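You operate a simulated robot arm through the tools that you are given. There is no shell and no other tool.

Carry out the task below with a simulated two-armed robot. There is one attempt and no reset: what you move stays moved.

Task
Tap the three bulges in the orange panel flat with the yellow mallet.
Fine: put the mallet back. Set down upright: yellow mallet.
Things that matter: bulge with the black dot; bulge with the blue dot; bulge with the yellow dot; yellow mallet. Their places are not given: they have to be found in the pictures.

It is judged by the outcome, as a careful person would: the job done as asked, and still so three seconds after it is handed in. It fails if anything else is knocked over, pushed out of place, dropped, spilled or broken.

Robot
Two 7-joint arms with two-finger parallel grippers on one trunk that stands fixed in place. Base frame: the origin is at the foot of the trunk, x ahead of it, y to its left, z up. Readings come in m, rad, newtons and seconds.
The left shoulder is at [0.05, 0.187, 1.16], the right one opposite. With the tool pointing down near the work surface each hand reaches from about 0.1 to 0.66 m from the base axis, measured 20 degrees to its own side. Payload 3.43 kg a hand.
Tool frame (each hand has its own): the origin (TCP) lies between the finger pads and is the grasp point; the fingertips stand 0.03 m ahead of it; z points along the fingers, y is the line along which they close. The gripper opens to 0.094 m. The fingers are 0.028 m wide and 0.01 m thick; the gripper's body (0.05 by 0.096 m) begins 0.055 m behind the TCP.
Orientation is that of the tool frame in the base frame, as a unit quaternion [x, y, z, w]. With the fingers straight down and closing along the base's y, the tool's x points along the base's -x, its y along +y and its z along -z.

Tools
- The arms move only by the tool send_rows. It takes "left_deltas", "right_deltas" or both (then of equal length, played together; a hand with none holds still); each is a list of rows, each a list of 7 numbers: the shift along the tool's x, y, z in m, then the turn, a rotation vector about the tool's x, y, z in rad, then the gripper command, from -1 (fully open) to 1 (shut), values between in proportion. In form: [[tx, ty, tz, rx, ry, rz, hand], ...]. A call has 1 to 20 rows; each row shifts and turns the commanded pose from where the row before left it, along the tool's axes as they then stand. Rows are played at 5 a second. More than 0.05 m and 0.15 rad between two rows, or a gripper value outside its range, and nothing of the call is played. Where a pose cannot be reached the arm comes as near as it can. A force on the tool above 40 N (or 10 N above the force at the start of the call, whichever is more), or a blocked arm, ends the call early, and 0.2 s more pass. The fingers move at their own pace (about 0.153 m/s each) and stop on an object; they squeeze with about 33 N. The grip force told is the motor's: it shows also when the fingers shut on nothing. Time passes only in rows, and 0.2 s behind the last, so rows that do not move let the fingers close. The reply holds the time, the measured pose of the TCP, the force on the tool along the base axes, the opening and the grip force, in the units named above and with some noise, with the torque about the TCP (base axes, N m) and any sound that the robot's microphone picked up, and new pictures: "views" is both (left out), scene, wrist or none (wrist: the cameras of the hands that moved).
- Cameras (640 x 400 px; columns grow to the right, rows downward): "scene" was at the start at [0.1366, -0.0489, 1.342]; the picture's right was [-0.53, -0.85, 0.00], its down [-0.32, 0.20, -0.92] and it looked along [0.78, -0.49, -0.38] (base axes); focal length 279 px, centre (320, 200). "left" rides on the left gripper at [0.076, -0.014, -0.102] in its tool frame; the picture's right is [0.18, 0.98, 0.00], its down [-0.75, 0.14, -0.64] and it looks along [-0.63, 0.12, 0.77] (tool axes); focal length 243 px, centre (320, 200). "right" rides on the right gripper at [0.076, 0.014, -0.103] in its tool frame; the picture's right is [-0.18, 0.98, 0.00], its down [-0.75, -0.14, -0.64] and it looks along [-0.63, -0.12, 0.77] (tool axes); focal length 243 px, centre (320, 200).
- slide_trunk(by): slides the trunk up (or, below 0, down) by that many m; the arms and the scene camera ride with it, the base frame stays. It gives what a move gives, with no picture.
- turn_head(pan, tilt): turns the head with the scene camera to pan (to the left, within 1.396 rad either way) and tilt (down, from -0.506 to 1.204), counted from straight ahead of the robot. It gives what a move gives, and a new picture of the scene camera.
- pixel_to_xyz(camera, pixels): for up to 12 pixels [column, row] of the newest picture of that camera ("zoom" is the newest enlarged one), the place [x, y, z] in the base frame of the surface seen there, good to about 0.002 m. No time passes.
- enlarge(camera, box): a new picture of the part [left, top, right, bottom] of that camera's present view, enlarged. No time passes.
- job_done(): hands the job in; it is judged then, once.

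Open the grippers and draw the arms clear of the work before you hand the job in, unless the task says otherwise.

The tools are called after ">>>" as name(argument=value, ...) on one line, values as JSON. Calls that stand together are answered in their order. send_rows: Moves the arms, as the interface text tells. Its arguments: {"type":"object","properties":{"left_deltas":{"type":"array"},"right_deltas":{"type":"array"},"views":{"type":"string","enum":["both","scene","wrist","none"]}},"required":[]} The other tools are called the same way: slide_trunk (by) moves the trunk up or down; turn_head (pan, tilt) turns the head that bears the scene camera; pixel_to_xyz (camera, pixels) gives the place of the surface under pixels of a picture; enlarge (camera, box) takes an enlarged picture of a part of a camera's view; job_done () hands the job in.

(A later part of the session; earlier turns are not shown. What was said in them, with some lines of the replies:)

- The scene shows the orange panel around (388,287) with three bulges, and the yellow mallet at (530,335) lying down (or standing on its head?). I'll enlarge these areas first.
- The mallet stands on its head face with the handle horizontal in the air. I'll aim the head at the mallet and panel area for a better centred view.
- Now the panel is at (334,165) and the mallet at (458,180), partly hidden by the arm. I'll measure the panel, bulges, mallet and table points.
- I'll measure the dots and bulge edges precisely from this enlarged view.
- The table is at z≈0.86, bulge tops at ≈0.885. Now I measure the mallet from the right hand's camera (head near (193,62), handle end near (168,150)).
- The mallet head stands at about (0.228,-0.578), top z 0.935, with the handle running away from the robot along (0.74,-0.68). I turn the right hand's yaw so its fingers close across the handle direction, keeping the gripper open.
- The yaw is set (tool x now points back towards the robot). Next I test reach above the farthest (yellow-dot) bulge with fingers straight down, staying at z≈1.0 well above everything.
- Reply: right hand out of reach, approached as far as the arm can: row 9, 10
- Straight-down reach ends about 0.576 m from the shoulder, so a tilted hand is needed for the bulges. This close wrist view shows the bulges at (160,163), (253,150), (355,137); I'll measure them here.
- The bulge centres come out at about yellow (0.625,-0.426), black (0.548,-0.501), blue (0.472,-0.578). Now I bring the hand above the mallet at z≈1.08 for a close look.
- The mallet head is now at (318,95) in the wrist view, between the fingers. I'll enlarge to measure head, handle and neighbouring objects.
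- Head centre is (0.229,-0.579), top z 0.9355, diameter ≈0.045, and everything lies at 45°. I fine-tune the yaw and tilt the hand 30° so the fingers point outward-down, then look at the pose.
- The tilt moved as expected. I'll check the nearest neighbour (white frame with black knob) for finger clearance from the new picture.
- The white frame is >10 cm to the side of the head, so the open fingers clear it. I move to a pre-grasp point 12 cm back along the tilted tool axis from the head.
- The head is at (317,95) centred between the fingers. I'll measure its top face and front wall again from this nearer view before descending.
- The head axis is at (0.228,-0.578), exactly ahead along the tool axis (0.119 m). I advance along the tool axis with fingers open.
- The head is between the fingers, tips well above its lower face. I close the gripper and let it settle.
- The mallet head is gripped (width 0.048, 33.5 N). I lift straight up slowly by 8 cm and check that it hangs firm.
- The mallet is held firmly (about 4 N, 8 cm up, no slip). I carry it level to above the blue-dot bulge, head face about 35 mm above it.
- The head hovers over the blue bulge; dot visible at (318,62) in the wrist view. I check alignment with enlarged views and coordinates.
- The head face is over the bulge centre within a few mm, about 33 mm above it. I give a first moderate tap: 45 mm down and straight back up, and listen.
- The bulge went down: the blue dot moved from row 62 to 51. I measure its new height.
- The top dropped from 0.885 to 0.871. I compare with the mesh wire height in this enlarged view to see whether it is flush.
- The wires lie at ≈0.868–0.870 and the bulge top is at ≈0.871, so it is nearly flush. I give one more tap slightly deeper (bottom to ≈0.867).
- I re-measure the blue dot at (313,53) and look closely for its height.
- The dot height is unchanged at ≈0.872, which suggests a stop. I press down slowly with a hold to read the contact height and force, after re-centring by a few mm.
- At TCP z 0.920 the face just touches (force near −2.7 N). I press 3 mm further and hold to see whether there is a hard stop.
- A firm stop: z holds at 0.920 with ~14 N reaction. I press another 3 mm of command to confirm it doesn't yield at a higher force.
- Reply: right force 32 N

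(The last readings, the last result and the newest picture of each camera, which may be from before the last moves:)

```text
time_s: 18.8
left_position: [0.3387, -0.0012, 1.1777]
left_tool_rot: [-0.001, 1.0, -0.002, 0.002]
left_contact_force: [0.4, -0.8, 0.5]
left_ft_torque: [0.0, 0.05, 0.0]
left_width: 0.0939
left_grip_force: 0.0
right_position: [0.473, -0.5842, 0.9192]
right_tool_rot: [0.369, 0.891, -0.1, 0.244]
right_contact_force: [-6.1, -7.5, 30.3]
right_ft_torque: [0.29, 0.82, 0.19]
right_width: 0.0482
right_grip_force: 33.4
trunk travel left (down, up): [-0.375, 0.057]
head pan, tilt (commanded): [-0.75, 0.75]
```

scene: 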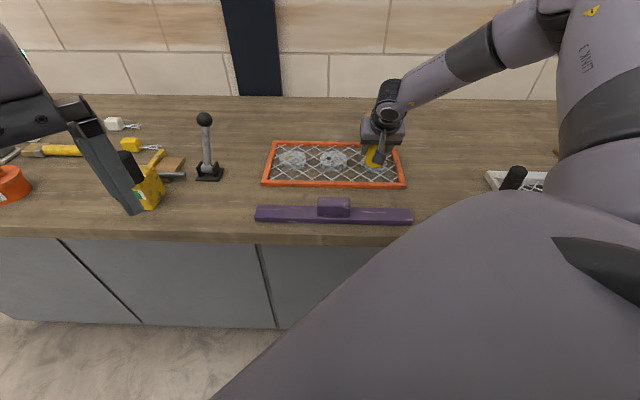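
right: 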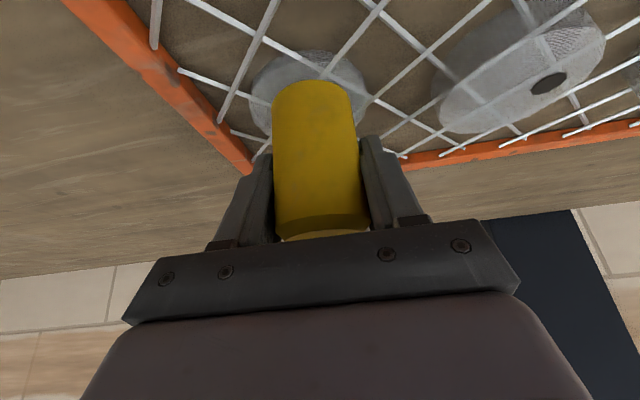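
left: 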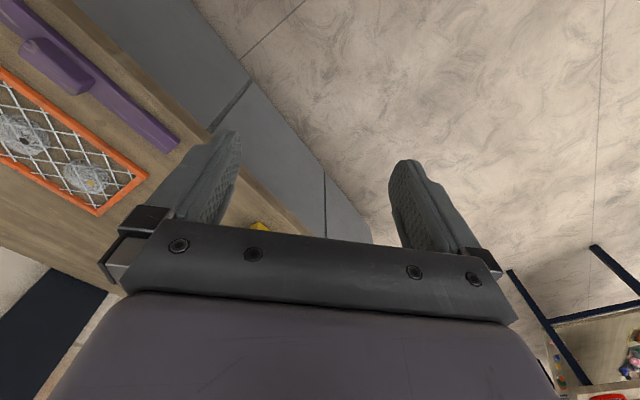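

At ~34 N it does not yield: the bulge is on its stop, flush with the panel. I lift back up 5 cm and check the mallet and blue bulge.

>>> send_rows(right_deltas=[[-0.0125, 0, -0.0216, 0, 0, 0, 1], [-0.0125, 0, -0.0216, 0, 0, 0, 1], [0, 0, 0, 0, 0, 0, 1]])

```text
time_s: 19.6
left_position: [0.3419, -0.004, 1.1761]
left_tool_rot: [0.0, 1.0, 0.0, 0.0]
left_contact_force: [-0.6, 0.3, 0.7]
left_ft_torque: [-0.01, 0.01, -0.01]
left_width: 0.0939
left_grip_force: 0.1
right_position: [0.4729, -0.5829, 0.9634]
right_tool_rot: [0.37, 0.892, -0.098, 0.239]
right_contact_force: [-0.3, 0.2, -3.1]
right_ft_torque: [0.0, -0.01, -0.02]
right_width: 0.0478
right_grip_force: 33.2
trunk travel left (down, up): [-0.375, 0.057]
head pan, tilt (commanded): [-0.75, 0.75]
```

scene: 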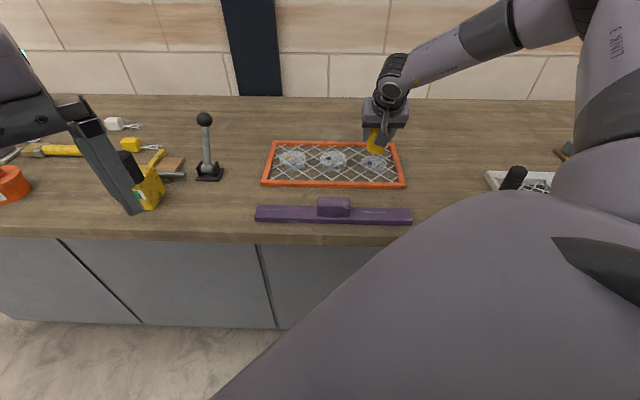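
right: 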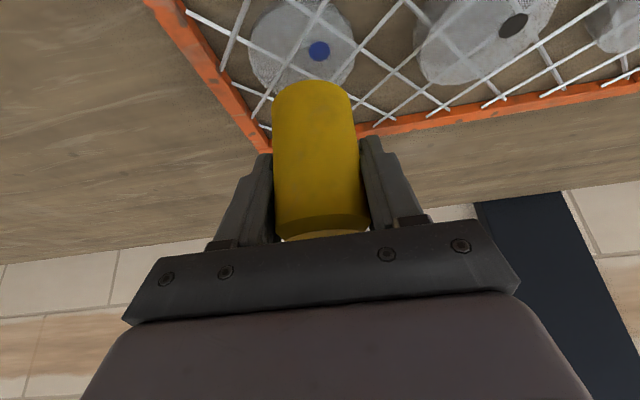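

The grip is unchanged. I shift 11 cm along the panel to above the black-dot bulge.

>>> send_rows(right_deltas=[[-0.0002, 0.0371, -0.001, 0, 0, 0, 1], [-0.0002, 0.0371, -0.001, 0, 0, 0, 1], [-0.0003, 0.0372, -0.001, 0, 0, 0, 1], [0, 0, 0, 0, 0, 0, 1]])

```text
time_s: 20.6
left_position: [0.3425, -0.0032, 1.1766]
left_tool_rot: [-0.001, 1.0, -0.001, -0.001]
left_contact_force: [0.6, 0.8, 0.4]
left_ft_torque: [0.0, -0.03, 0.0]
left_width: 0.0938
left_grip_force: 0.1
right_position: [0.5535, -0.5056, 0.967]
right_tool_rot: [0.37, 0.892, -0.099, 0.239]
right_contact_force: [-0.4, -0.2, -3.2]
right_ft_torque: [-0.01, 0.0, -0.02]
right_width: 0.048
right_grip_force: 33.3
trunk travel left (down, up): [-0.375, 0.057]
head pan, tilt (commanded): [-0.75, 0.75]
```

scene: 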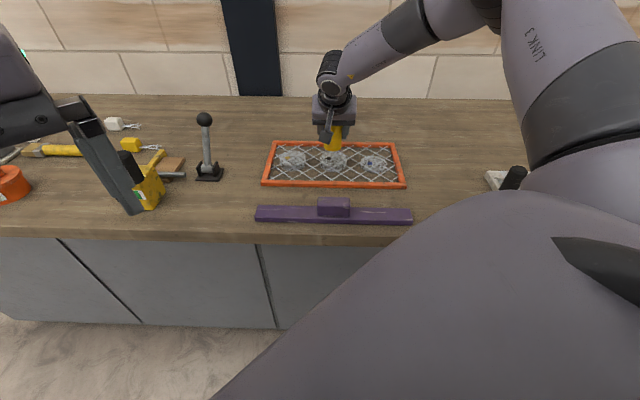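
right: 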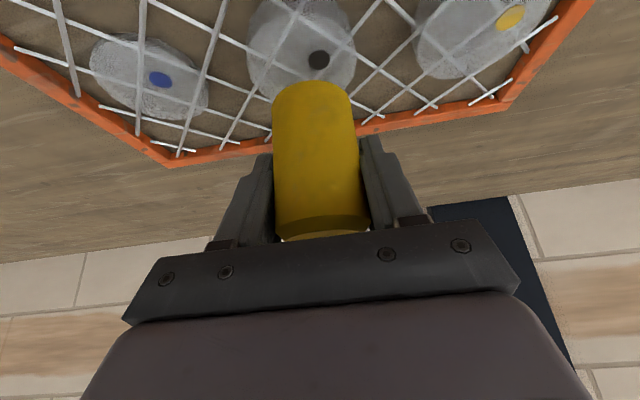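

Alignment matches that over the blue bulge (dot at (319,60)). I tap: 48 mm down and back up.

>>> send_rows(right_deltas=[[0.0243, 0, 0.0419, 0, 0, 0, 1], [-0.0243, 0, -0.0419, 0, 0, 0, 1], [0, 0, 0, 0, 0, 0, 1]])

```text
time_s: 21.4
left_position: [0.3427, -0.0048, 1.1761]
left_tool_rot: [0.0, 1.0, 0.0, 0.0]
left_contact_force: [-0.4, -0.1, -0.6]
left_ft_torque: [0.02, 0.0, -0.03]
left_width: 0.094
left_grip_force: 0.1
right_position: [0.5517, -0.5059, 0.9663]
right_tool_rot: [0.37, 0.892, -0.1, 0.239]
right_contact_force: [0.1, -0.5, -3.5]
right_ft_torque: [0.03, -0.01, 0.0]
right_width: 0.048
right_grip_force: 33.1
trunk travel left (down, up): [-0.375, 0.057]
head pan, tilt (commanded): [-0.75, 0.75]
```

scene: 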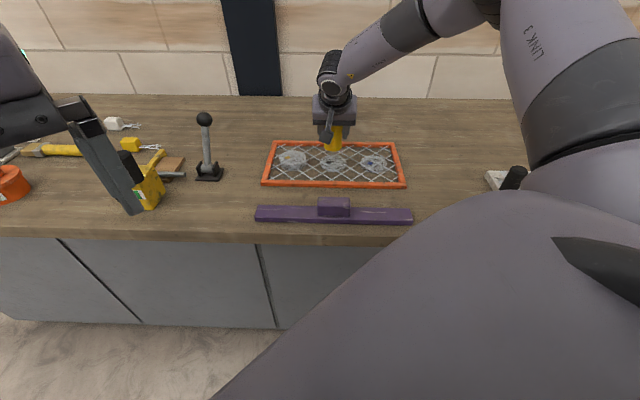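
right: 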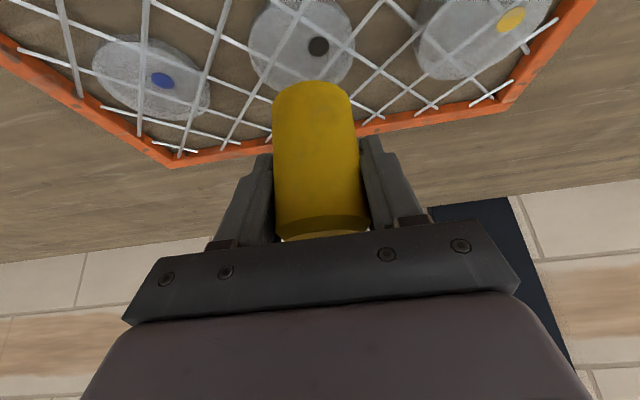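

The black dot dropped (row 60 → 46). I measure its height against the blue one, at (318,46) and (163,80).

>>> pixel_to_xyz(camera="right", pixels=[[318, 46], [316, 48], [163, 80], [160, 78], [510, 20], [300, 160]])

>>> enlarge(camera="right", box=[60, 0, 400, 200])

```text
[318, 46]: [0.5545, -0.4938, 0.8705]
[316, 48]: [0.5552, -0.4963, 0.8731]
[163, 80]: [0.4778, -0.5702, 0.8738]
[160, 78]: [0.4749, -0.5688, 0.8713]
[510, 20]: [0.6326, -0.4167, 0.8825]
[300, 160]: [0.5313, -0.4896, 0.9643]
```

```text
1.88 times, centred on (230, 100) of right
```

zoom: 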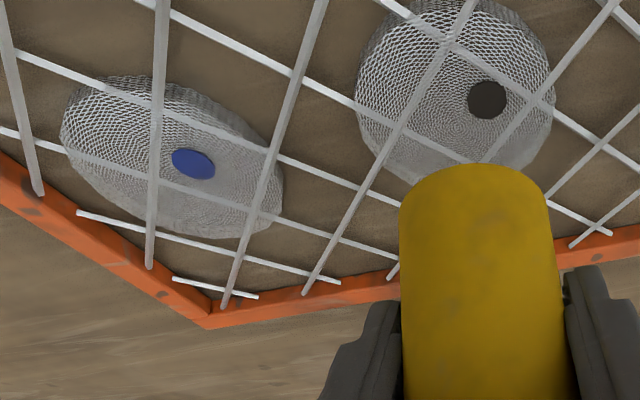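

Black is at ≈0.872, like blue. I confirm with a slow press onto it and a hold, as with blue.

>>> send_rows(right_deltas=[[0.0117, 0, 0.0203, 0, 0, 0, 1], [0.0117, 0, 0.0203, 0, 0, 0, 1], [0.0015, 0, 0.0026, 0, 0, 0, 1], [0.0008, 0, 0.0013, 0, 0, 0, 1], [0, 0, 0, 0, 0, 0, 1]], views="none")

```text
time_s: 22.6
left_position: [0.3394, -0.002, 1.177]
left_tool_rot: [0.0, 1.0, -0.001, 0.001]
left_contact_force: [-0.3, -0.4, -0.7]
left_ft_torque: [0.01, 0.03, 0.02]
left_width: 0.0941
left_grip_force: 0.0
right_position: [0.5511, -0.5043, 0.9185]
right_tool_rot: [0.369, 0.892, -0.1, 0.243]
right_contact_force: [-7.6, 0.7, 17.9]
right_ft_torque: [0.29, 0.78, 0.12]
right_width: 0.0479
right_grip_force: 33.3
trunk travel left (down, up): [-0.375, 0.057]
head pan, tilt (commanded): [-0.75, 0.75]
```

A stop again (z 0.9185 at ~22 N), so the black bulge is flat. I lift 5 cm and shift along to the yellow-dot bulge.

>>> send_rows(right_deltas=[[-0.0125, 0, -0.0216, 0, 0, 0, 1], [-0.0125, 0, -0.0216, 0, 0, 0, 1], [0, 0.0368, 0, 0, 0, 0, 1], [0, 0.0368, 0, 0, 0, 0, 1], [0, 0.0368, 0, 0, 0, 0, 1], [0, 0, 0, 0, 0, 0, 1]])

```text
time_s: 24.0
left_position: [0.3432, -0.0034, 1.1766]
left_tool_rot: [0.0, 1.0, -0.001, 0.0]
left_contact_force: [-0.5, -0.1, -0.4]
left_ft_torque: [0.02, 0.02, 0.0]
left_width: 0.0942
left_grip_force: 0.0
right_position: [0.6215, -0.428, 0.9695]
right_tool_rot: [0.37, 0.892, -0.099, 0.241]
right_contact_force: [-0.4, -0.3, -3.4]
right_ft_torque: [0.01, 0.0, 0.04]
right_width: 0.048
right_grip_force: 33.1
right hand out of reach, approached as far as the arm can: row 5
trunk travel left (down, up): [-0.375, 0.057]
head pan, tilt (commanded): [-0.75, 0.75]
```

scene: 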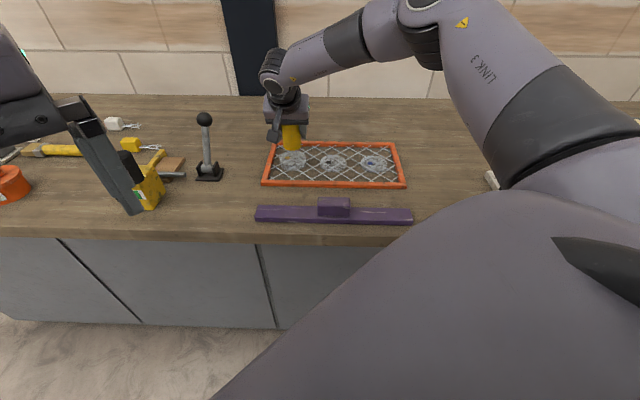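
right: 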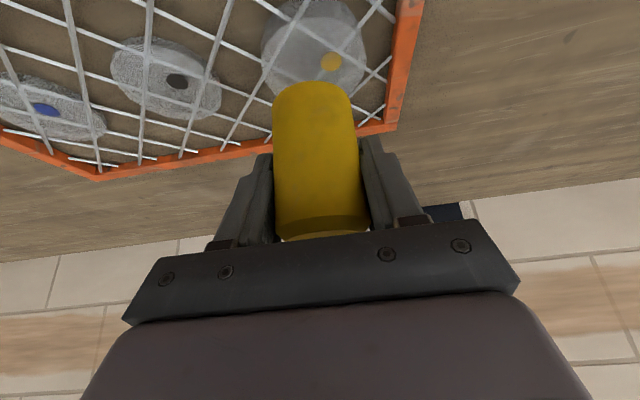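

The arm ran out of reach 7–8 mm short of the yellow bulge's centre. I yaw the hand (with mallet level) 15° about the vertical so it points more radially, then shift the remaining few mm.

>>> send_rows(right_deltas=[[0, 0, 0, -0.0656, 0, -0.1132, 1], [0, 0, 0, -0.0656, 0, -0.1132, 1], [-0.0054, 0.0053, 0.0031, 0, 0, 0, 1], [0, 0, 0, 0, 0, 0, 1]])

```text
time_s: 25.0
left_position: [0.3412, -0.0028, 1.1753]
left_tool_rot: [0.0, 1.0, 0.0, 0.0]
left_contact_force: [-1.2, 0.6, 0.0]
left_ft_torque: [0.0, -0.02, 0.03]
left_width: 0.0941
left_grip_force: 0.0
right_position: [0.6284, -0.4254, 0.971]
right_tool_rot: [0.251, 0.933, -0.067, 0.251]
right_contact_force: [-0.6, -0.6, -3.8]
right_ft_torque: [-0.01, -0.01, 0.0]
right_width: 0.0479
right_grip_force: 32.7
trunk travel left (down, up): [-0.375, 0.057]
head pan, tilt (commanded): [-0.75, 0.75]
```

scene: 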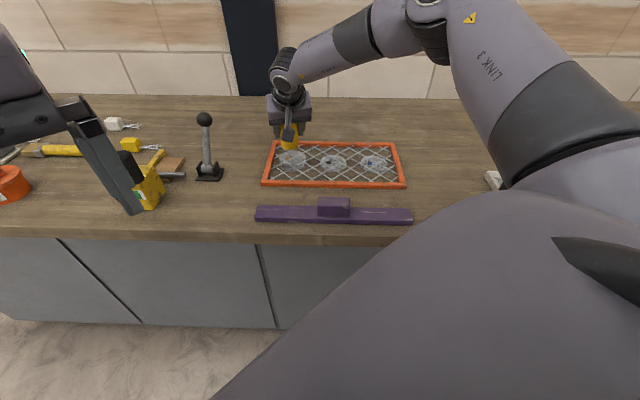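
right: 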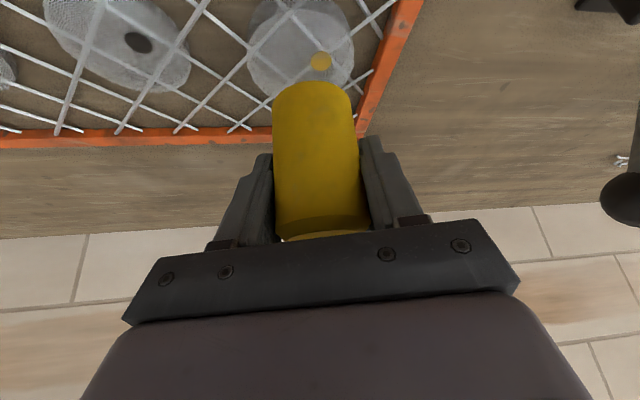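

Now the hand is over the yellow bulge (dot at (320,62)), same relative alignment as before, at z 0.971. I tap down ~52 mm and back up.

>>> send_rows(right_deltas=[[0.0015, 0, 0.0026, 0, 0, 0, 1], [0.0243, 0, 0.0421, 0, 0, 0, 1], [-0.0243, 0, -0.0421, 0, 0, 0, 1], [0, 0, 0, 0, 0, 0, 1]])

```text
time_s: 26.0
left_position: [0.3407, -0.0039, 1.1761]
left_tool_rot: [0.0, 1.0, 0.001, 0.0]
left_contact_force: [0.3, -0.6, 0.6]
left_ft_torque: [0.0, -0.02, 0.0]
left_width: 0.0939
left_grip_force: 0.1
right_position: [0.618, -0.4269, 0.9759]
right_tool_rot: [0.25, 0.933, -0.067, 0.249]
right_contact_force: [0.4, -0.3, -4.3]
right_ft_torque: [0.01, -0.02, -0.03]
right_width: 0.0479
right_grip_force: 32.8
right hand out of reach, approached as far as the arm can: row 2
trunk travel left (down, up): [-0.375, 0.057]
head pan, tilt (commanded): [-0.75, 0.75]
```

scene: 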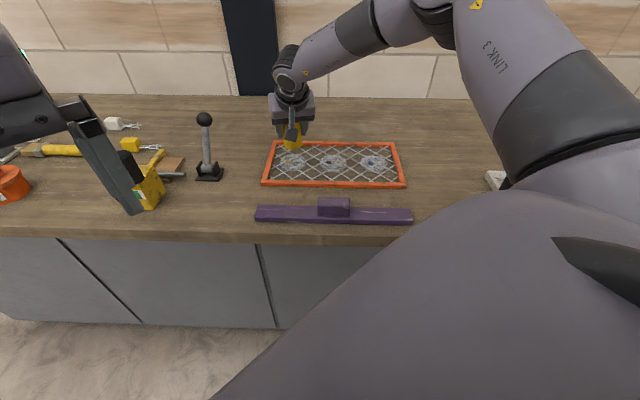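
right: 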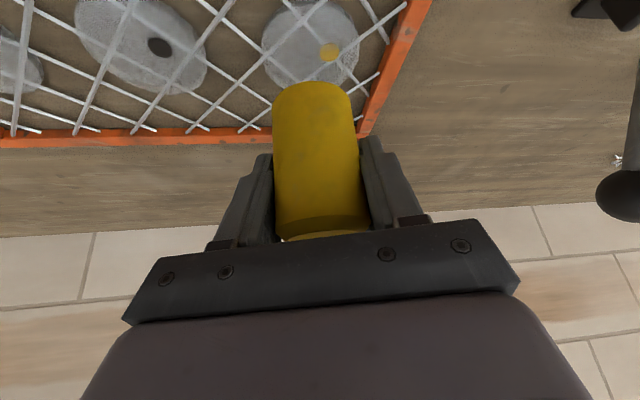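

The arm reached its limit at the bottom of the stroke but the bulge appears lowered (dot (330,52)). I measure the height.

>>> pixel_to_xyz(camera="right", pixels=[[330, 52], [327, 50], [333, 54], [330, 49], [160, 47]])

>>> enlarge(camera="scene", box=[250, 110, 410, 200])

```text
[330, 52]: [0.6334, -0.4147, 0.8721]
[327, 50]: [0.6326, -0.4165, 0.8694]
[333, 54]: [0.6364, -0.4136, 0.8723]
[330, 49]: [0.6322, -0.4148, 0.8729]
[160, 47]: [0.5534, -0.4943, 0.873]
```

```text
4.00 times, centred on (330, 155) of scene
```

zoom: 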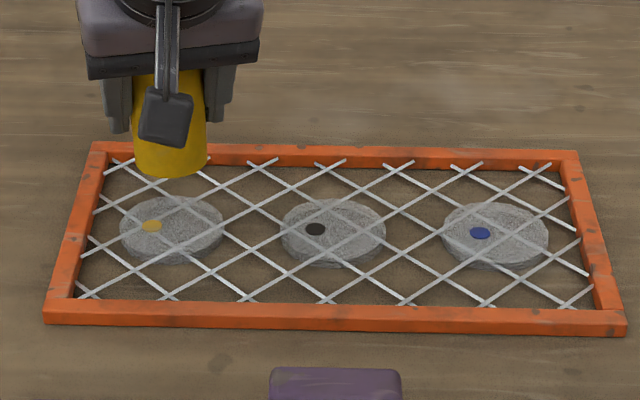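

All three now look alike: yellow ≈0.872, black ≈0.873. I confirm yellow with a slow press and hold from the present, reachable position.

>>> send_rows(right_deltas=[[0.01325, 0, 0.02295, 0, 0, 0, 1], [0.01325, 0, 0.02295, 0, 0, 0, 1], [0.0015, 0, 0.0026, 0, 0, 0, 1], [0.0015, 0, 0.0026, 0, 0, 0, 1], [0, 0, 0, 0, 0, 0, 1]], views="none")

```text
time_s: 27.2
left_position: [0.3405, -0.0046, 1.176]
left_tool_rot: [-0.001, 1.0, -0.001, 0.0]
left_contact_force: [0.5, 0.0, -0.3]
left_ft_torque: [0.01, 0.0, 0.0]
left_width: 0.0942
left_grip_force: 0.0
right_position: [0.6111, -0.4288, 0.9201]
right_tool_rot: [0.249, 0.933, -0.066, 0.251]
right_contact_force: [0.2, 0.3, -4.6]
right_ft_torque: [0.01, 0.04, 0.02]
right_width: 0.0476
right_grip_force: 33.5
right hand out of reach, approached as far as the arm can: row 3
trunk travel left (down, up): [-0.375, 0.057]
head pan, tilt (commanded): [-0.75, 0.75]
```

No contact yet at z 0.920 and the arm pulled back slightly. To get better reach I lift 6 cm, then lower the trunk by 5 cm so the arm works at a better height.

>>> send_rows(right_deltas=[[-0.0175, 0, -0.0303, 0, 0, 0, 1], [-0.0175, 0, -0.0303, 0, 0, 0, 1], [0, 0, 0, 0, 0, 0, 1]], views="scene")

```text
time_s: 28.0
left_position: [0.3418, -0.0034, 1.1772]
left_tool_rot: [0.0, 1.0, 0.0, 0.0]
left_contact_force: [-0.4, 0.0, -1.1]
left_ft_torque: [0.0, -0.05, -0.02]
left_width: 0.094
left_grip_force: 0.0
right_position: [0.6133, -0.4301, 0.99]
right_tool_rot: [0.249, 0.933, -0.066, 0.25]
right_contact_force: [0.5, 0.1, -3.8]
right_ft_torque: [0.03, 0.01, 0.0]
right_width: 0.0482
right_grip_force: 33.2
trunk travel left (down, up): [-0.375, 0.057]
head pan, tilt (commanded): [-0.75, 0.75]
```

scene: 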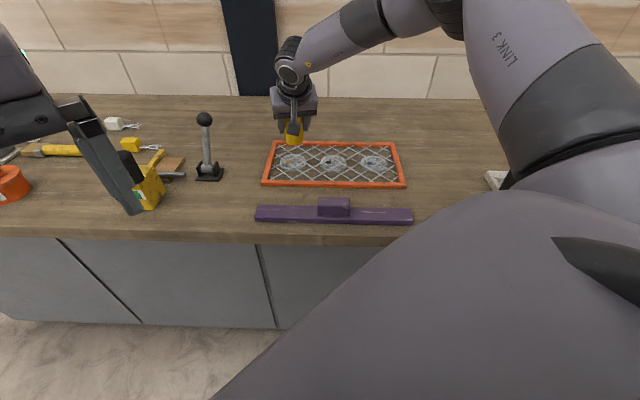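

At z 0.990 the head face is at 0.942; lowering the trunk 4.5 cm leaves it ~25 mm above the bulges.

>>> slide_trunk(by=-0.045)

```text
time_s: 28.9
left_position: [0.3418, -0.0034, 1.132]
left_tool_rot: [0.0, 1.0, 0.0, 0.0]
left_contact_force: [-0.2, -0.6, -0.2]
left_ft_torque: [-0.04, -0.01, -0.03]
left_width: 0.0941
left_grip_force: 0.1
right_position: [0.6132, -0.43, 0.9444]
right_tool_rot: [0.25, 0.933, -0.066, 0.251]
right_contact_force: [-0.3, -0.1, -3.8]
right_ft_torque: [0.02, 0.02, 0.01]
right_width: 0.0479
right_grip_force: 32.8
trunk travel left (down, up): [-0.33, 0.102]
head pan, tilt (commanded): [-0.75, 0.75]
```

Now I shift back over the yellow bulge centre at z ≈0.96.

>>> send_rows(right_deltas=[[-0.0182, 0.0109, -0.0076, 0, 0, 0, 1], [0, 0, 0, 0, 0, 0, 1]])

```text
time_s: 29.5
left_position: [0.341, -0.0029, 1.1314]
left_tool_rot: [0.0, 1.0, -0.001, 0.001]
left_contact_force: [0.1, 0.2, -0.3]
left_ft_torque: [-0.01, -0.01, 0.03]
left_width: 0.0943
left_grip_force: 0.0
right_position: [0.629, -0.4253, 0.9604]
right_tool_rot: [0.25, 0.933, -0.067, 0.251]
right_contact_force: [-0.5, -0.1, -3.8]
right_ft_torque: [0.01, 0.01, -0.02]
right_width: 0.0478
right_grip_force: 33.4
trunk travel left (down, up): [-0.33, 0.102]
head pan, tilt (commanded): [-0.75, 0.75]
```

scene: 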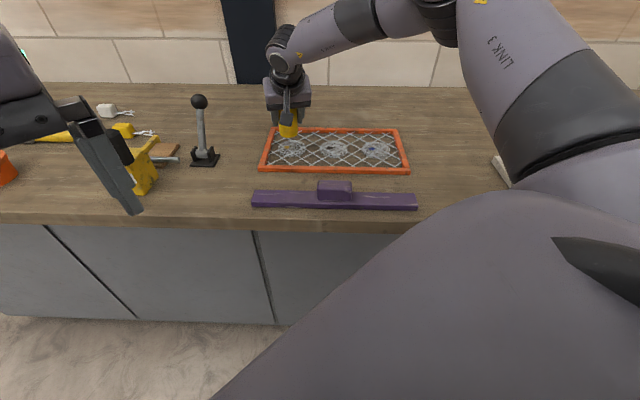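
right: 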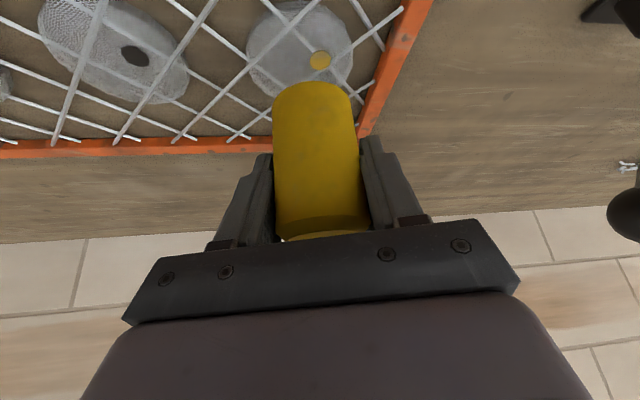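

The head is well placed over the yellow bulge at z 0.960 with reach to spare. I tap: 42 mm down and back.

>>> send_rows(right_deltas=[[0.021, 0, 0.0364, 0, 0, 0, 1], [-0.021, 0, -0.0364, 0, 0, 0, 1], [0, 0, 0, 0, 0, 0, 1]], views="wrist")

```text
time_s: 30.3
left_position: [0.3422, -0.0032, 1.1314]
left_tool_rot: [0.0, 1.0, 0.0, 0.001]
left_contact_force: [0.3, -0.9, -0.3]
left_ft_torque: [0.02, -0.04, 0.0]
left_width: 0.0941
left_grip_force: 0.1
right_position: [0.6291, -0.426, 0.9584]
right_tool_rot: [0.251, 0.933, -0.067, 0.249]
right_contact_force: [0.5, -0.5, -3.6]
right_ft_torque: [0.05, 0.01, -0.01]
right_width: 0.0482
right_grip_force: 33.3
trunk travel left (down, up): [-0.33, 0.102]
head pan, tilt (commanded): [-0.75, 0.75]
```

right: 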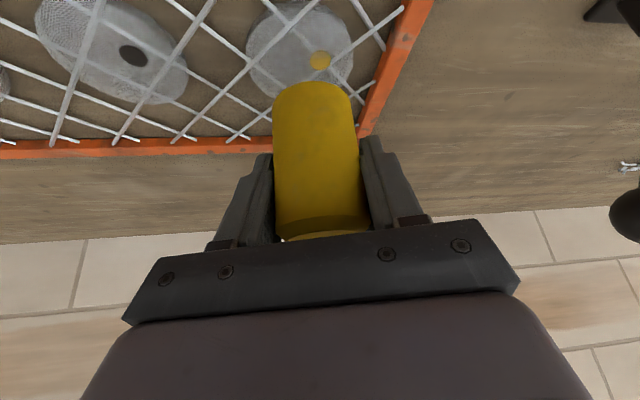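

Now a slow press and hold on yellow to confirm that it rests on the same stop.

>>> send_rows(right_deltas=[[0.0093, 0, 0.0161, 0, 0, 0, 1], [0.0093, 0, 0.0161, 0, 0, 0, 1], [0.0017, 0, 0.003, 0, 0, 0, 1], [0.0005, 0, 0.0009, 0, 0, 0, 1], [0, 0, 0, 0, 0, 0, 1]], views="none")

```text
time_s: 31.5
left_position: [0.3419, -0.0026, 1.1322]
left_tool_rot: [0.0, 1.0, -0.001, 0.0]
left_contact_force: [0.0, -0.3, 0.3]
left_ft_torque: [-0.01, 0.0, -0.03]
left_width: 0.094
left_grip_force: 0.0
right_position: [0.6279, -0.4252, 0.9182]
right_tool_rot: [0.25, 0.933, -0.066, 0.252]
right_contact_force: [-0.1, 0.7, -0.4]
right_ft_torque: [-0.02, 0.01, -0.03]
right_width: 0.0481
right_grip_force: 32.7
trunk travel left (down, up): [-0.33, 0.102]
head pan, tilt (commanded): [-0.75, 0.75]
```

Contact just begins at z 0.918 (force −0.4 N vs −3.7 hanging). I press 3 mm further and read.

>>> send_rows(right_deltas=[[0.0015, 0, 0.0026, 0, 0, 0, 1], [0, 0, 0, 0, 0, 0, 1]], views="none")

```text
time_s: 32.1
left_position: [0.341, -0.002, 1.1315]
left_tool_rot: [0.0, 1.0, -0.001, 0.001]
left_contact_force: [0.5, -0.5, 1.1]
left_ft_torque: [-0.02, 0.03, 0.03]
left_width: 0.094
left_grip_force: 0.1
right_position: [0.6287, -0.4253, 0.9183]
right_tool_rot: [0.25, 0.932, -0.068, 0.254]
right_contact_force: [-3.2, -1.6, 14.4]
right_ft_torque: [-0.02, 0.54, 0.07]
right_width: 0.0482
right_grip_force: 32.8
trunk travel left (down, up): [-0.33, 0.102]
head pan, tilt (commanded): [-0.75, 0.75]
```

The same firm stop at z 0.918 with ~18 N: all three bulges are flat. I lift clear, and look at all three from above.

>>> send_rows(right_deltas=[[-0.0125, 0, -0.0216, 0, 0, 0, 1], [-0.0125, 0, -0.0216, 0, 0, 0, 1], [0.03, -0.01, -0.02, 0, 0, 0, 1], [0, 0, 0, 0, 0, 0, 1]])

```text
time_s: 33.1
left_position: [0.3426, -0.0031, 1.1314]
left_tool_rot: [0.0, 1.0, 0.0, 0.0]
left_contact_force: [0.1, 0.6, 0.5]
left_ft_torque: [-0.02, 0.02, -0.01]
left_width: 0.094
left_grip_force: 0.0
right_position: [0.5933, -0.4163, 0.9673]
right_tool_rot: [0.25, 0.933, -0.068, 0.251]
right_contact_force: [-0.2, -0.3, -3.5]
right_ft_torque: [0.01, 0.03, 0.01]
right_width: 0.0482
right_grip_force: 32.1
trunk travel left (down, up): [-0.33, 0.102]
head pan, tilt (commanded): [-0.75, 0.75]
```

scene: 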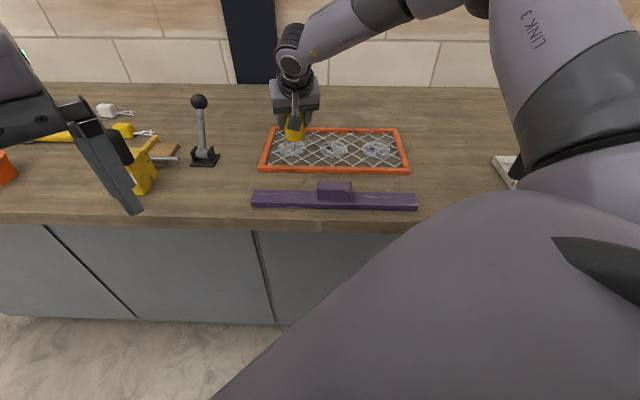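
right: 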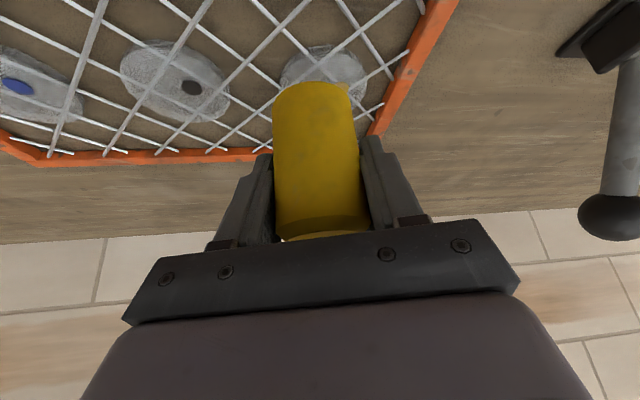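

I enlarge the scene view of the panel to compare bulge heights and check that the panel hasn't moved.

>>> enlarge(camera="scene", box=[250, 110, 420, 216])

>>> pixel_to_xyz(camera="scene", pixels=[[400, 131], [408, 171], [262, 168], [377, 149]])

```text
3.76 times, centred on (335, 163) of scene
```

zoom: 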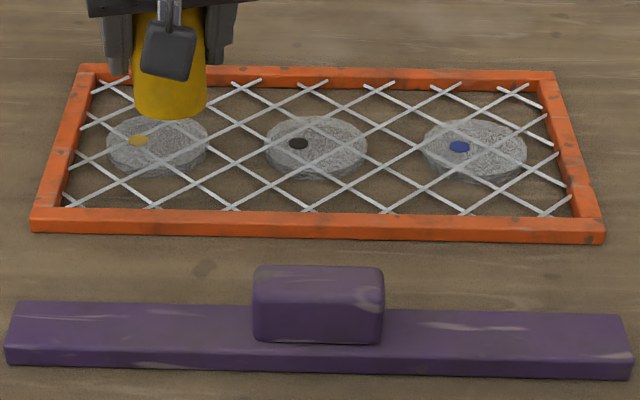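

```text
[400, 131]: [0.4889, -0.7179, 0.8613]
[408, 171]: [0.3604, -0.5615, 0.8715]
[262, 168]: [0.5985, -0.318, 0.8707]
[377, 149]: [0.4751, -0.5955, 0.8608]
```

The panel is in place and all three bulges are equally flush. I yaw the hand back 15° and carry the mallet back to hover over its original place.

>>> send_rows(right_deltas=[[0, 0, 0, 0.0656, 0, 0.1132, 1], [0, 0, 0, 0.0656, 0, 0.1132, 1], [0.01176, -0.03743, -0.00777, 0, 0, 0, 1], [0.01176, -0.03743, -0.00777, 0, 0, 0, 1], [0.01176, -0.03743, -0.00777, 0, 0, 0, 1], [0.01176, -0.03743, -0.00777, 0, 0, 0, 1], [0.01176, -0.03743, -0.00777, 0, 0, 0, 1], [0.01176, -0.03743, -0.00777, 0, 0, 0, 1], [0.01176, -0.03743, -0.00777, 0, 0, 0, 1], [0.01176, -0.03743, -0.00777, 0, 0, 0, 1], [0.01176, -0.03743, -0.00777, 0, 0, 0, 1], [0.01176, -0.03743, -0.00777, 0, 0, 0, 1], [0, 0, 0, 0, 0, 0, 1]])

```text
time_s: 35.9
left_position: [0.3424, -0.0036, 1.1309]
left_tool_rot: [0.0, 1.0, 0.0, 0.0]
left_contact_force: [0.9, 0.4, -0.1]
left_ft_torque: [0.03, -0.02, 0.0]
left_width: 0.094
left_grip_force: 0.1
right_position: [0.2277, -0.5827, 0.9759]
right_tool_rot: [0.369, 0.892, -0.098, 0.24]
right_contact_force: [-0.4, 1.1, -3.6]
right_ft_torque: [0.03, 0.0, -0.01]
right_width: 0.0478
right_grip_force: 32.4
trunk travel left (down, up): [-0.33, 0.102]
head pan, tilt (commanded): [-0.75, 0.75]
```

scene: 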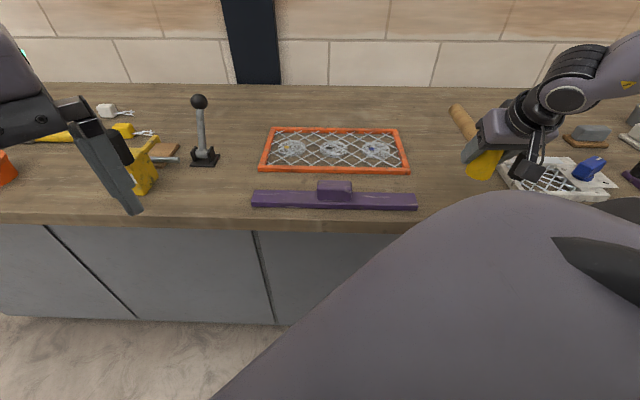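
right: 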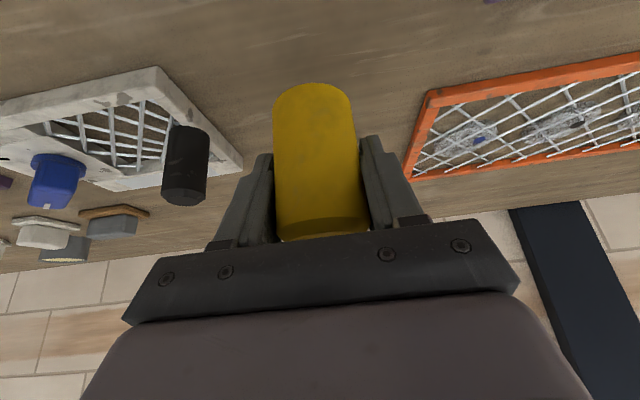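

The mallet is back above its place. Before lowering I check that the head is still vertical in the grip by measuring its front wall.

>>> pixel_to_xyz(camera="right", pixels=[[313, 95], [314, 120], [316, 150], [318, 180], [319, 205], [312, 88]])

>>> enlarge(camera="scene", box=[420, 80, 560, 200])

```text
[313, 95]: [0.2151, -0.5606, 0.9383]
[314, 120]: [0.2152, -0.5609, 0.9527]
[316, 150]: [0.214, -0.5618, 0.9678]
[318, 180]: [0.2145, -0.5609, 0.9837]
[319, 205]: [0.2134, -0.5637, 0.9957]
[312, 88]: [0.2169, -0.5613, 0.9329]
```

```text
3.33 times, centred on (490, 140) of scene
```

zoom: 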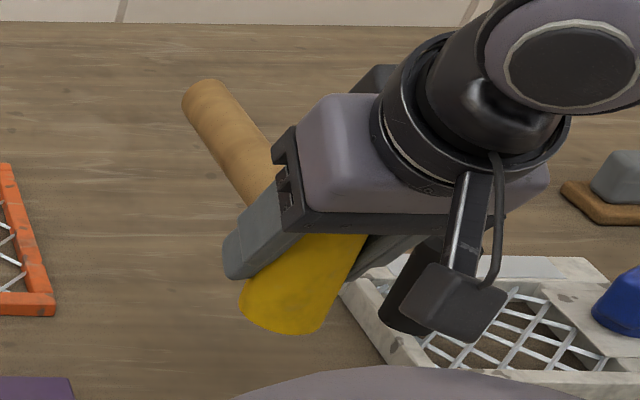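

The head's front wall is vertical (u≈0.5485 throughout) and in the original spot. I lower it to ~3 mm above the table.

>>> send_rows(right_deltas=[[0.01085, 0.0006, 0.01872, 0, 0, 0, 1], [0.01085, 0.0006, 0.01872, 0, 0, 0, 1], [0.01085, 0.0006, 0.01872, 0, 0, 0, 1], [0, 0, 0, 0, 0, 0, 1]])

```text
time_s: 36.9
left_position: [0.3413, -0.0026, 1.1315]
left_tool_rot: [0.0, 1.0, 0.0, 0.0]
left_contact_force: [0.3, 0.0, -0.5]
left_ft_torque: [0.0, -0.02, 0.0]
left_width: 0.0941
left_grip_force: 0.1
right_position: [0.2306, -0.5798, 0.9108]
right_tool_rot: [0.369, 0.893, -0.098, 0.24]
right_contact_force: [-0.7, -0.1, -3.9]
right_ft_torque: [0.0, 0.01, 0.0]
right_width: 0.0479
right_grip_force: 32.4
trunk travel left (down, up): [-0.33, 0.102]
head pan, tilt (commanded): [-0.75, 0.75]
```

scene: 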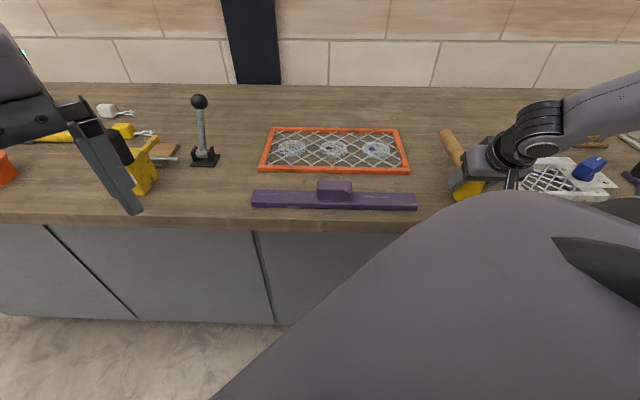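
right: 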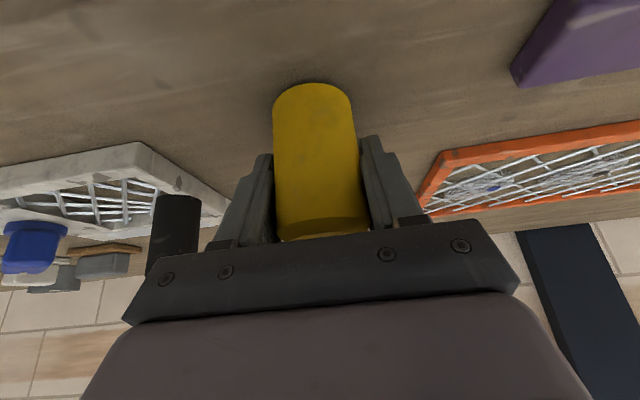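

Still free (−3.9 N). I lower in 2 mm steps until the table takes the weight.

>>> send_rows(right_deltas=[[0.001, 0, 0.00173, 0, 0, 0, 1], [0.001, 0, 0.00173, 0, 0, 0, 1], [0, 0, 0, 0, 0, 0, 1]], views="none")

```text
time_s: 37.7
left_position: [0.3424, -0.0034, 1.1301]
left_tool_rot: [0.0, 1.0, 0.0, -0.001]
left_contact_force: [-0.1, 0.1, -1.1]
left_ft_torque: [-0.05, 0.01, 0.0]
left_width: 0.094
left_grip_force: 0.0
right_position: [0.23, -0.5806, 0.9077]
right_tool_rot: [0.369, 0.892, -0.098, 0.241]
right_contact_force: [-0.5, -0.1, -4.1]
right_ft_torque: [-0.02, 0.02, 0.0]
right_width: 0.048
right_grip_force: 32.9
trunk travel left (down, up): [-0.33, 0.102]
head pan, tilt (commanded): [-0.75, 0.75]
```

Still hanging at z 0.9077; a further 1.5 mm step at a time.

>>> send_rows(right_deltas=[[0.00075, 0, 0.0013, 0, 0, 0, 1], [0, 0, 0, 0, 0, 0, 1]], views="none")

```text
time_s: 38.3
left_position: [0.3411, -0.0036, 1.1305]
left_tool_rot: [0.0, 1.0, -0.001, 0.0]
left_contact_force: [0.3, 0.7, -0.2]
left_ft_torque: [-0.05, -0.04, 0.0]
left_width: 0.0943
left_grip_force: 0.1
right_position: [0.2306, -0.5789, 0.9049]
right_tool_rot: [0.37, 0.892, -0.1, 0.241]
right_contact_force: [-0.6, -1.5, 2.1]
right_ft_torque: [-0.08, -0.06, -0.03]
right_width: 0.0479
right_grip_force: 32.9
trunk travel left (down, up): [-0.33, 0.102]
head pan, tilt (commanded): [-0.75, 0.75]
```

The table now carries the mallet (force +2 N). I open the gripper and hold still.

>>> send_rows(right_deltas=[[0, 0, 0, 0, 0, 0, 0.0], [0, 0, 0, 0, 0, 0, -0.5], [0, 0, 0, 0, 0, 0, -1], [0, 0, 0, 0, 0, 0, -1]])

```text
time_s: 39.3
left_position: [0.3411, -0.0021, 1.1321]
left_tool_rot: [0.0, 1.0, 0.0, 0.0]
left_contact_force: [0.8, 1.0, -0.4]
left_ft_torque: [0.04, 0.02, -0.01]
left_width: 0.0941
left_grip_force: 0.1
right_position: [0.2308, -0.5795, 0.9043]
right_tool_rot: [0.369, 0.892, -0.099, 0.24]
right_contact_force: [-0.1, 0.3, 0.4]
right_ft_torque: [0.04, -0.04, -0.04]
right_width: 0.0941
right_grip_force: 0.0
trunk travel left (down, up): [-0.33, 0.102]
head pan, tilt (commanded): [-0.75, 0.75]
```

scene: 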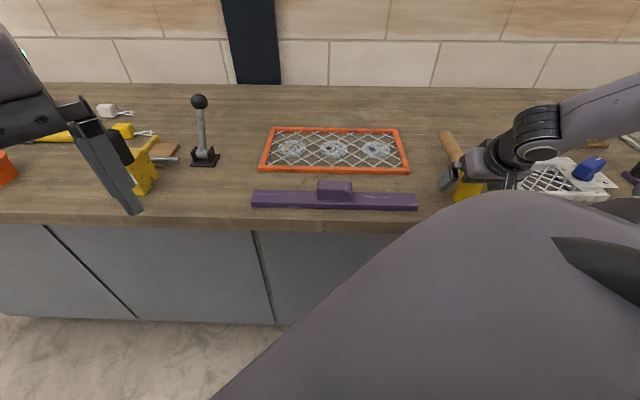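
right: 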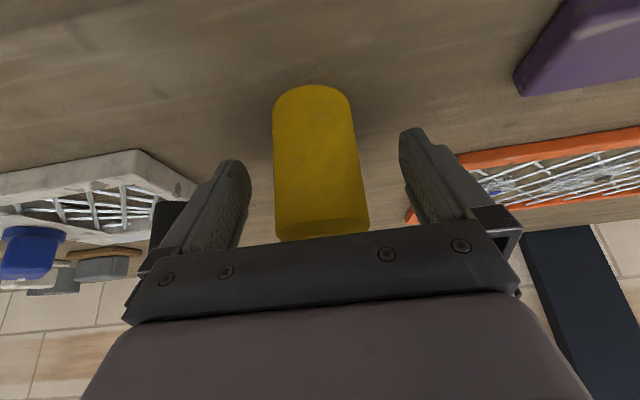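

The mallet stands free between the open fingers. I withdraw back along the tool axis by 12 cm and then further up.

>>> send_rows(right_deltas=[[0, 0, -0.02, 0, 0, 0, -1], [0, 0, -0.03, 0, 0, 0, -1], [0, 0, -0.035, 0, 0, 0, -1], [0, 0, -0.035, 0, 0, 0, -1], [0, 0, 0, 0, 0, 0, -1]])

```text
time_s: 40.5
left_position: [0.3411, -0.0035, 1.1312]
left_tool_rot: [0.0, 1.0, 0.0, 0.001]
left_contact_force: [0.6, 0.1, -0.2]
left_ft_torque: [-0.03, -0.01, 0.0]
left_width: 0.0943
left_grip_force: 0.0
right_position: [0.1865, -0.5362, 1.0083]
right_tool_rot: [0.369, 0.892, -0.099, 0.24]
right_contact_force: [-0.1, 0.5, -1.0]
right_ft_torque: [0.0, 0.02, 0.04]
right_width: 0.0938
right_grip_force: 0.0
trunk travel left (down, up): [-0.33, 0.102]
head pan, tilt (commanded): [-0.75, 0.75]
```

scene: 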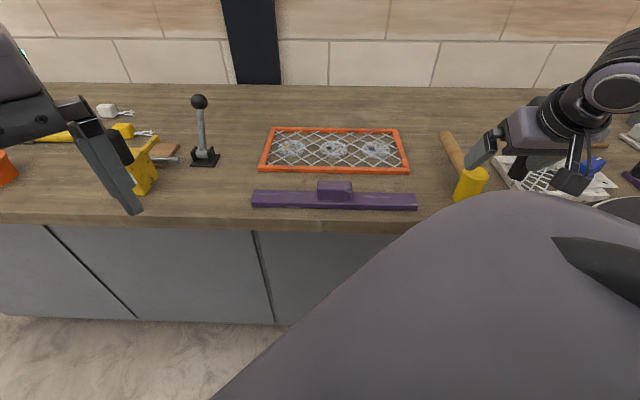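
right: 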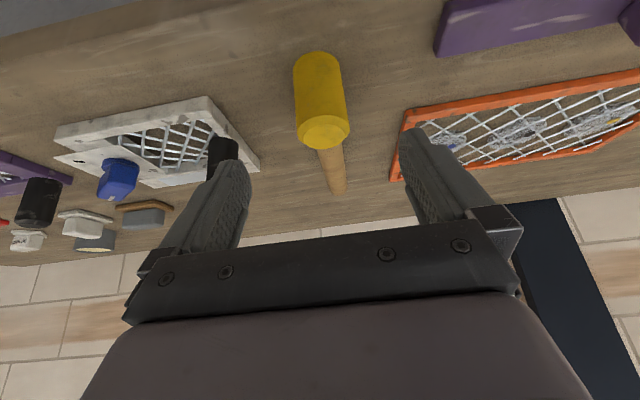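

The mallet stands upright on its face. I measure its position against the original.

>>> pixel_to_xyz(camera="right", pixels=[[322, 131], [322, 121], [322, 142], [318, 60], [332, 170], [337, 187]])

>>> enlarge(camera="right", box=[240, 20, 400, 200])

```text
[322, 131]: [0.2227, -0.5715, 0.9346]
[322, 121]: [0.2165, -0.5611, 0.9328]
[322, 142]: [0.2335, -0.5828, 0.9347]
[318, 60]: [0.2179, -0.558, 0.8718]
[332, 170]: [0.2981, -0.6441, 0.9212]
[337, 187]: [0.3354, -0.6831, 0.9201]
```

```text
2.22 times, centred on (320, 110) of right
```

zoom: 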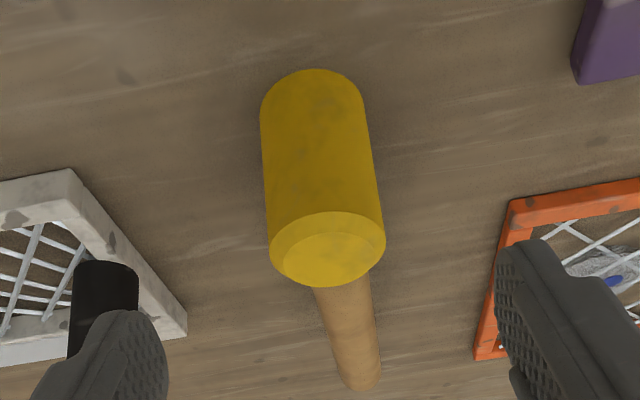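

The mallet is within a few mm of its original spot, upright (top 0.935, handle level). I raise the right hand clear.

>>> send_rows(right_deltas=[[-0.0213, 0, -0.0367, 0, 0, 0, -1], [-0.0213, 0, -0.0367, 0, 0, 0, -1], [-0.0213, 0, -0.0367, 0, 0, 0, -1], [-0.0213, 0, -0.0367, 0, 0, 0, -1], [0, 0, 0, 0, 0, 0, -1]])

```text
time_s: 41.7
left_position: [0.3427, -0.0037, 1.1314]
left_tool_rot: [0.0, 1.0, 0.0, 0.001]
left_contact_force: [0.0, -0.6, 0.5]
left_ft_torque: [-0.03, 0.03, 0.0]
left_width: 0.0941
left_grip_force: 0.0
right_position: [0.1885, -0.5362, 1.1775]
right_tool_rot: [0.369, 0.892, -0.098, 0.24]
right_contact_force: [-0.2, 0.3, -0.6]
right_ft_torque: [-0.04, -0.01, -0.01]
right_width: 0.094
right_grip_force: 0.1
trunk travel left (down, up): [-0.33, 0.102]
head pan, tilt (commanded): [-0.75, 0.75]
```

scene: 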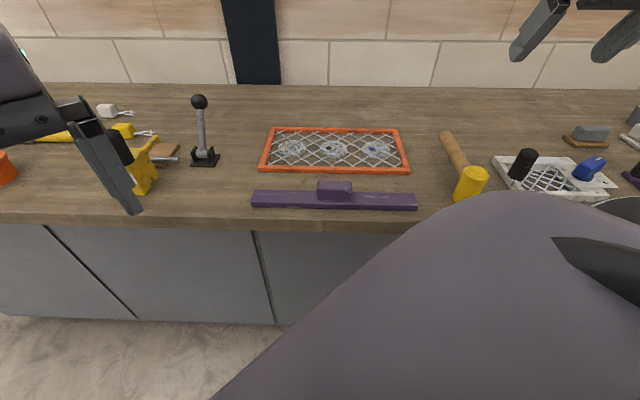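
right: 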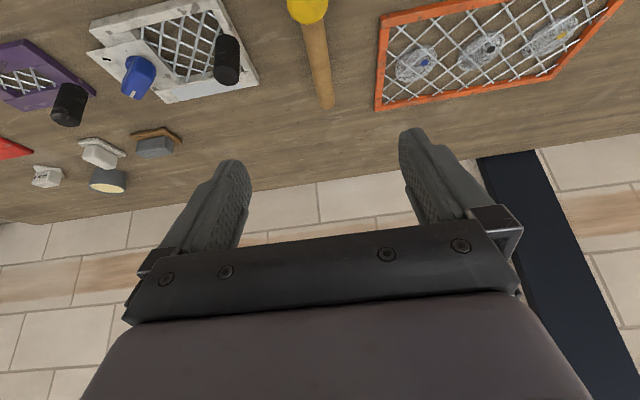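

The hand is clear. A last check on the three dots' heights to be sure none has sprung back.

>>> enlarge(camera="scene", box=[250, 110, 500, 216])

>>> enlarge(camera="scene", box=[250, 115, 420, 185])

```text
2.56 times, centred on (375, 163) of scene
```

zoom: 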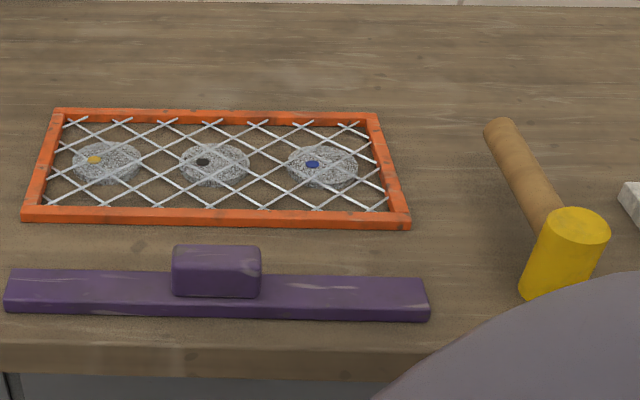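

```text
3.76 times, centred on (335, 150) of scene
```

zoom: 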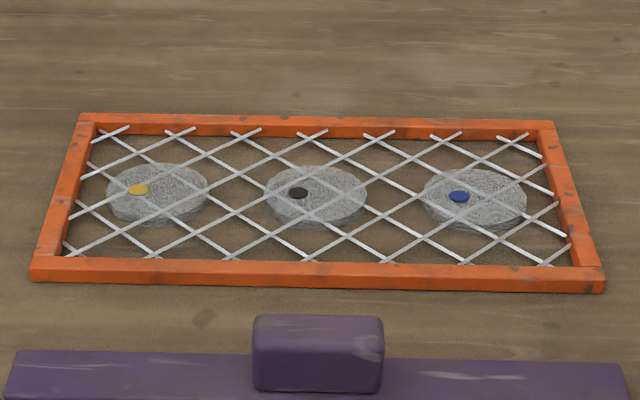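

>>> pixel_to_xyz(camera="zoom", pixels=[[138, 189], [136, 189], [140, 190], [298, 193], [296, 193], [300, 194], [459, 196], [457, 196], [461, 197], [300, 270]])

```text
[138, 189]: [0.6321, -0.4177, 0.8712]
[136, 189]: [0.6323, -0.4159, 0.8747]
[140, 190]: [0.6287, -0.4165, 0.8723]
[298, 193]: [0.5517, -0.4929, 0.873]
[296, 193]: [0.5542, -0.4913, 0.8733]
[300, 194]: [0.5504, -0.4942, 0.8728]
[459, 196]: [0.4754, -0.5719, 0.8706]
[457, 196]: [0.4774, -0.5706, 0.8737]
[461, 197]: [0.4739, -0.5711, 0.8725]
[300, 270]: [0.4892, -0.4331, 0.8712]
```

All three dots sit at ≈0.8725, level with the panel frame (≈0.871). The mallet stands upright in its place, both grippers are open and the arms are clear, so I hand the job in.

>>> job_done()

```text
The job is handed in.
```

The three bulges are tapped down level with the orange panel, and the yellow mallet is back in its place standing upright. The job is handed in.

- **Bulges:** The black, blue and yellow dots now measure about 0.8725 m, against about 0.871 m for the top of the frame. They started at about 0.885 m. After tapping, I pressed on each bulge with 18 to 34 N and none went down further. None had sprung back when I measured them last.
- **Mallet:** It stands within about 4 mm of where it was, with its handle pointing the same way. I held it by the head rather than the handle.
- **Yellow bulge:** The arm ran out of reach on the first try, so I turned the hand 15° and lowered the trunk 4.5 cm. The trunk is still at that height.
- **Other objects:** Nothing else looks moved in the last pictures. Both grippers are open and the arms are clear of the work.
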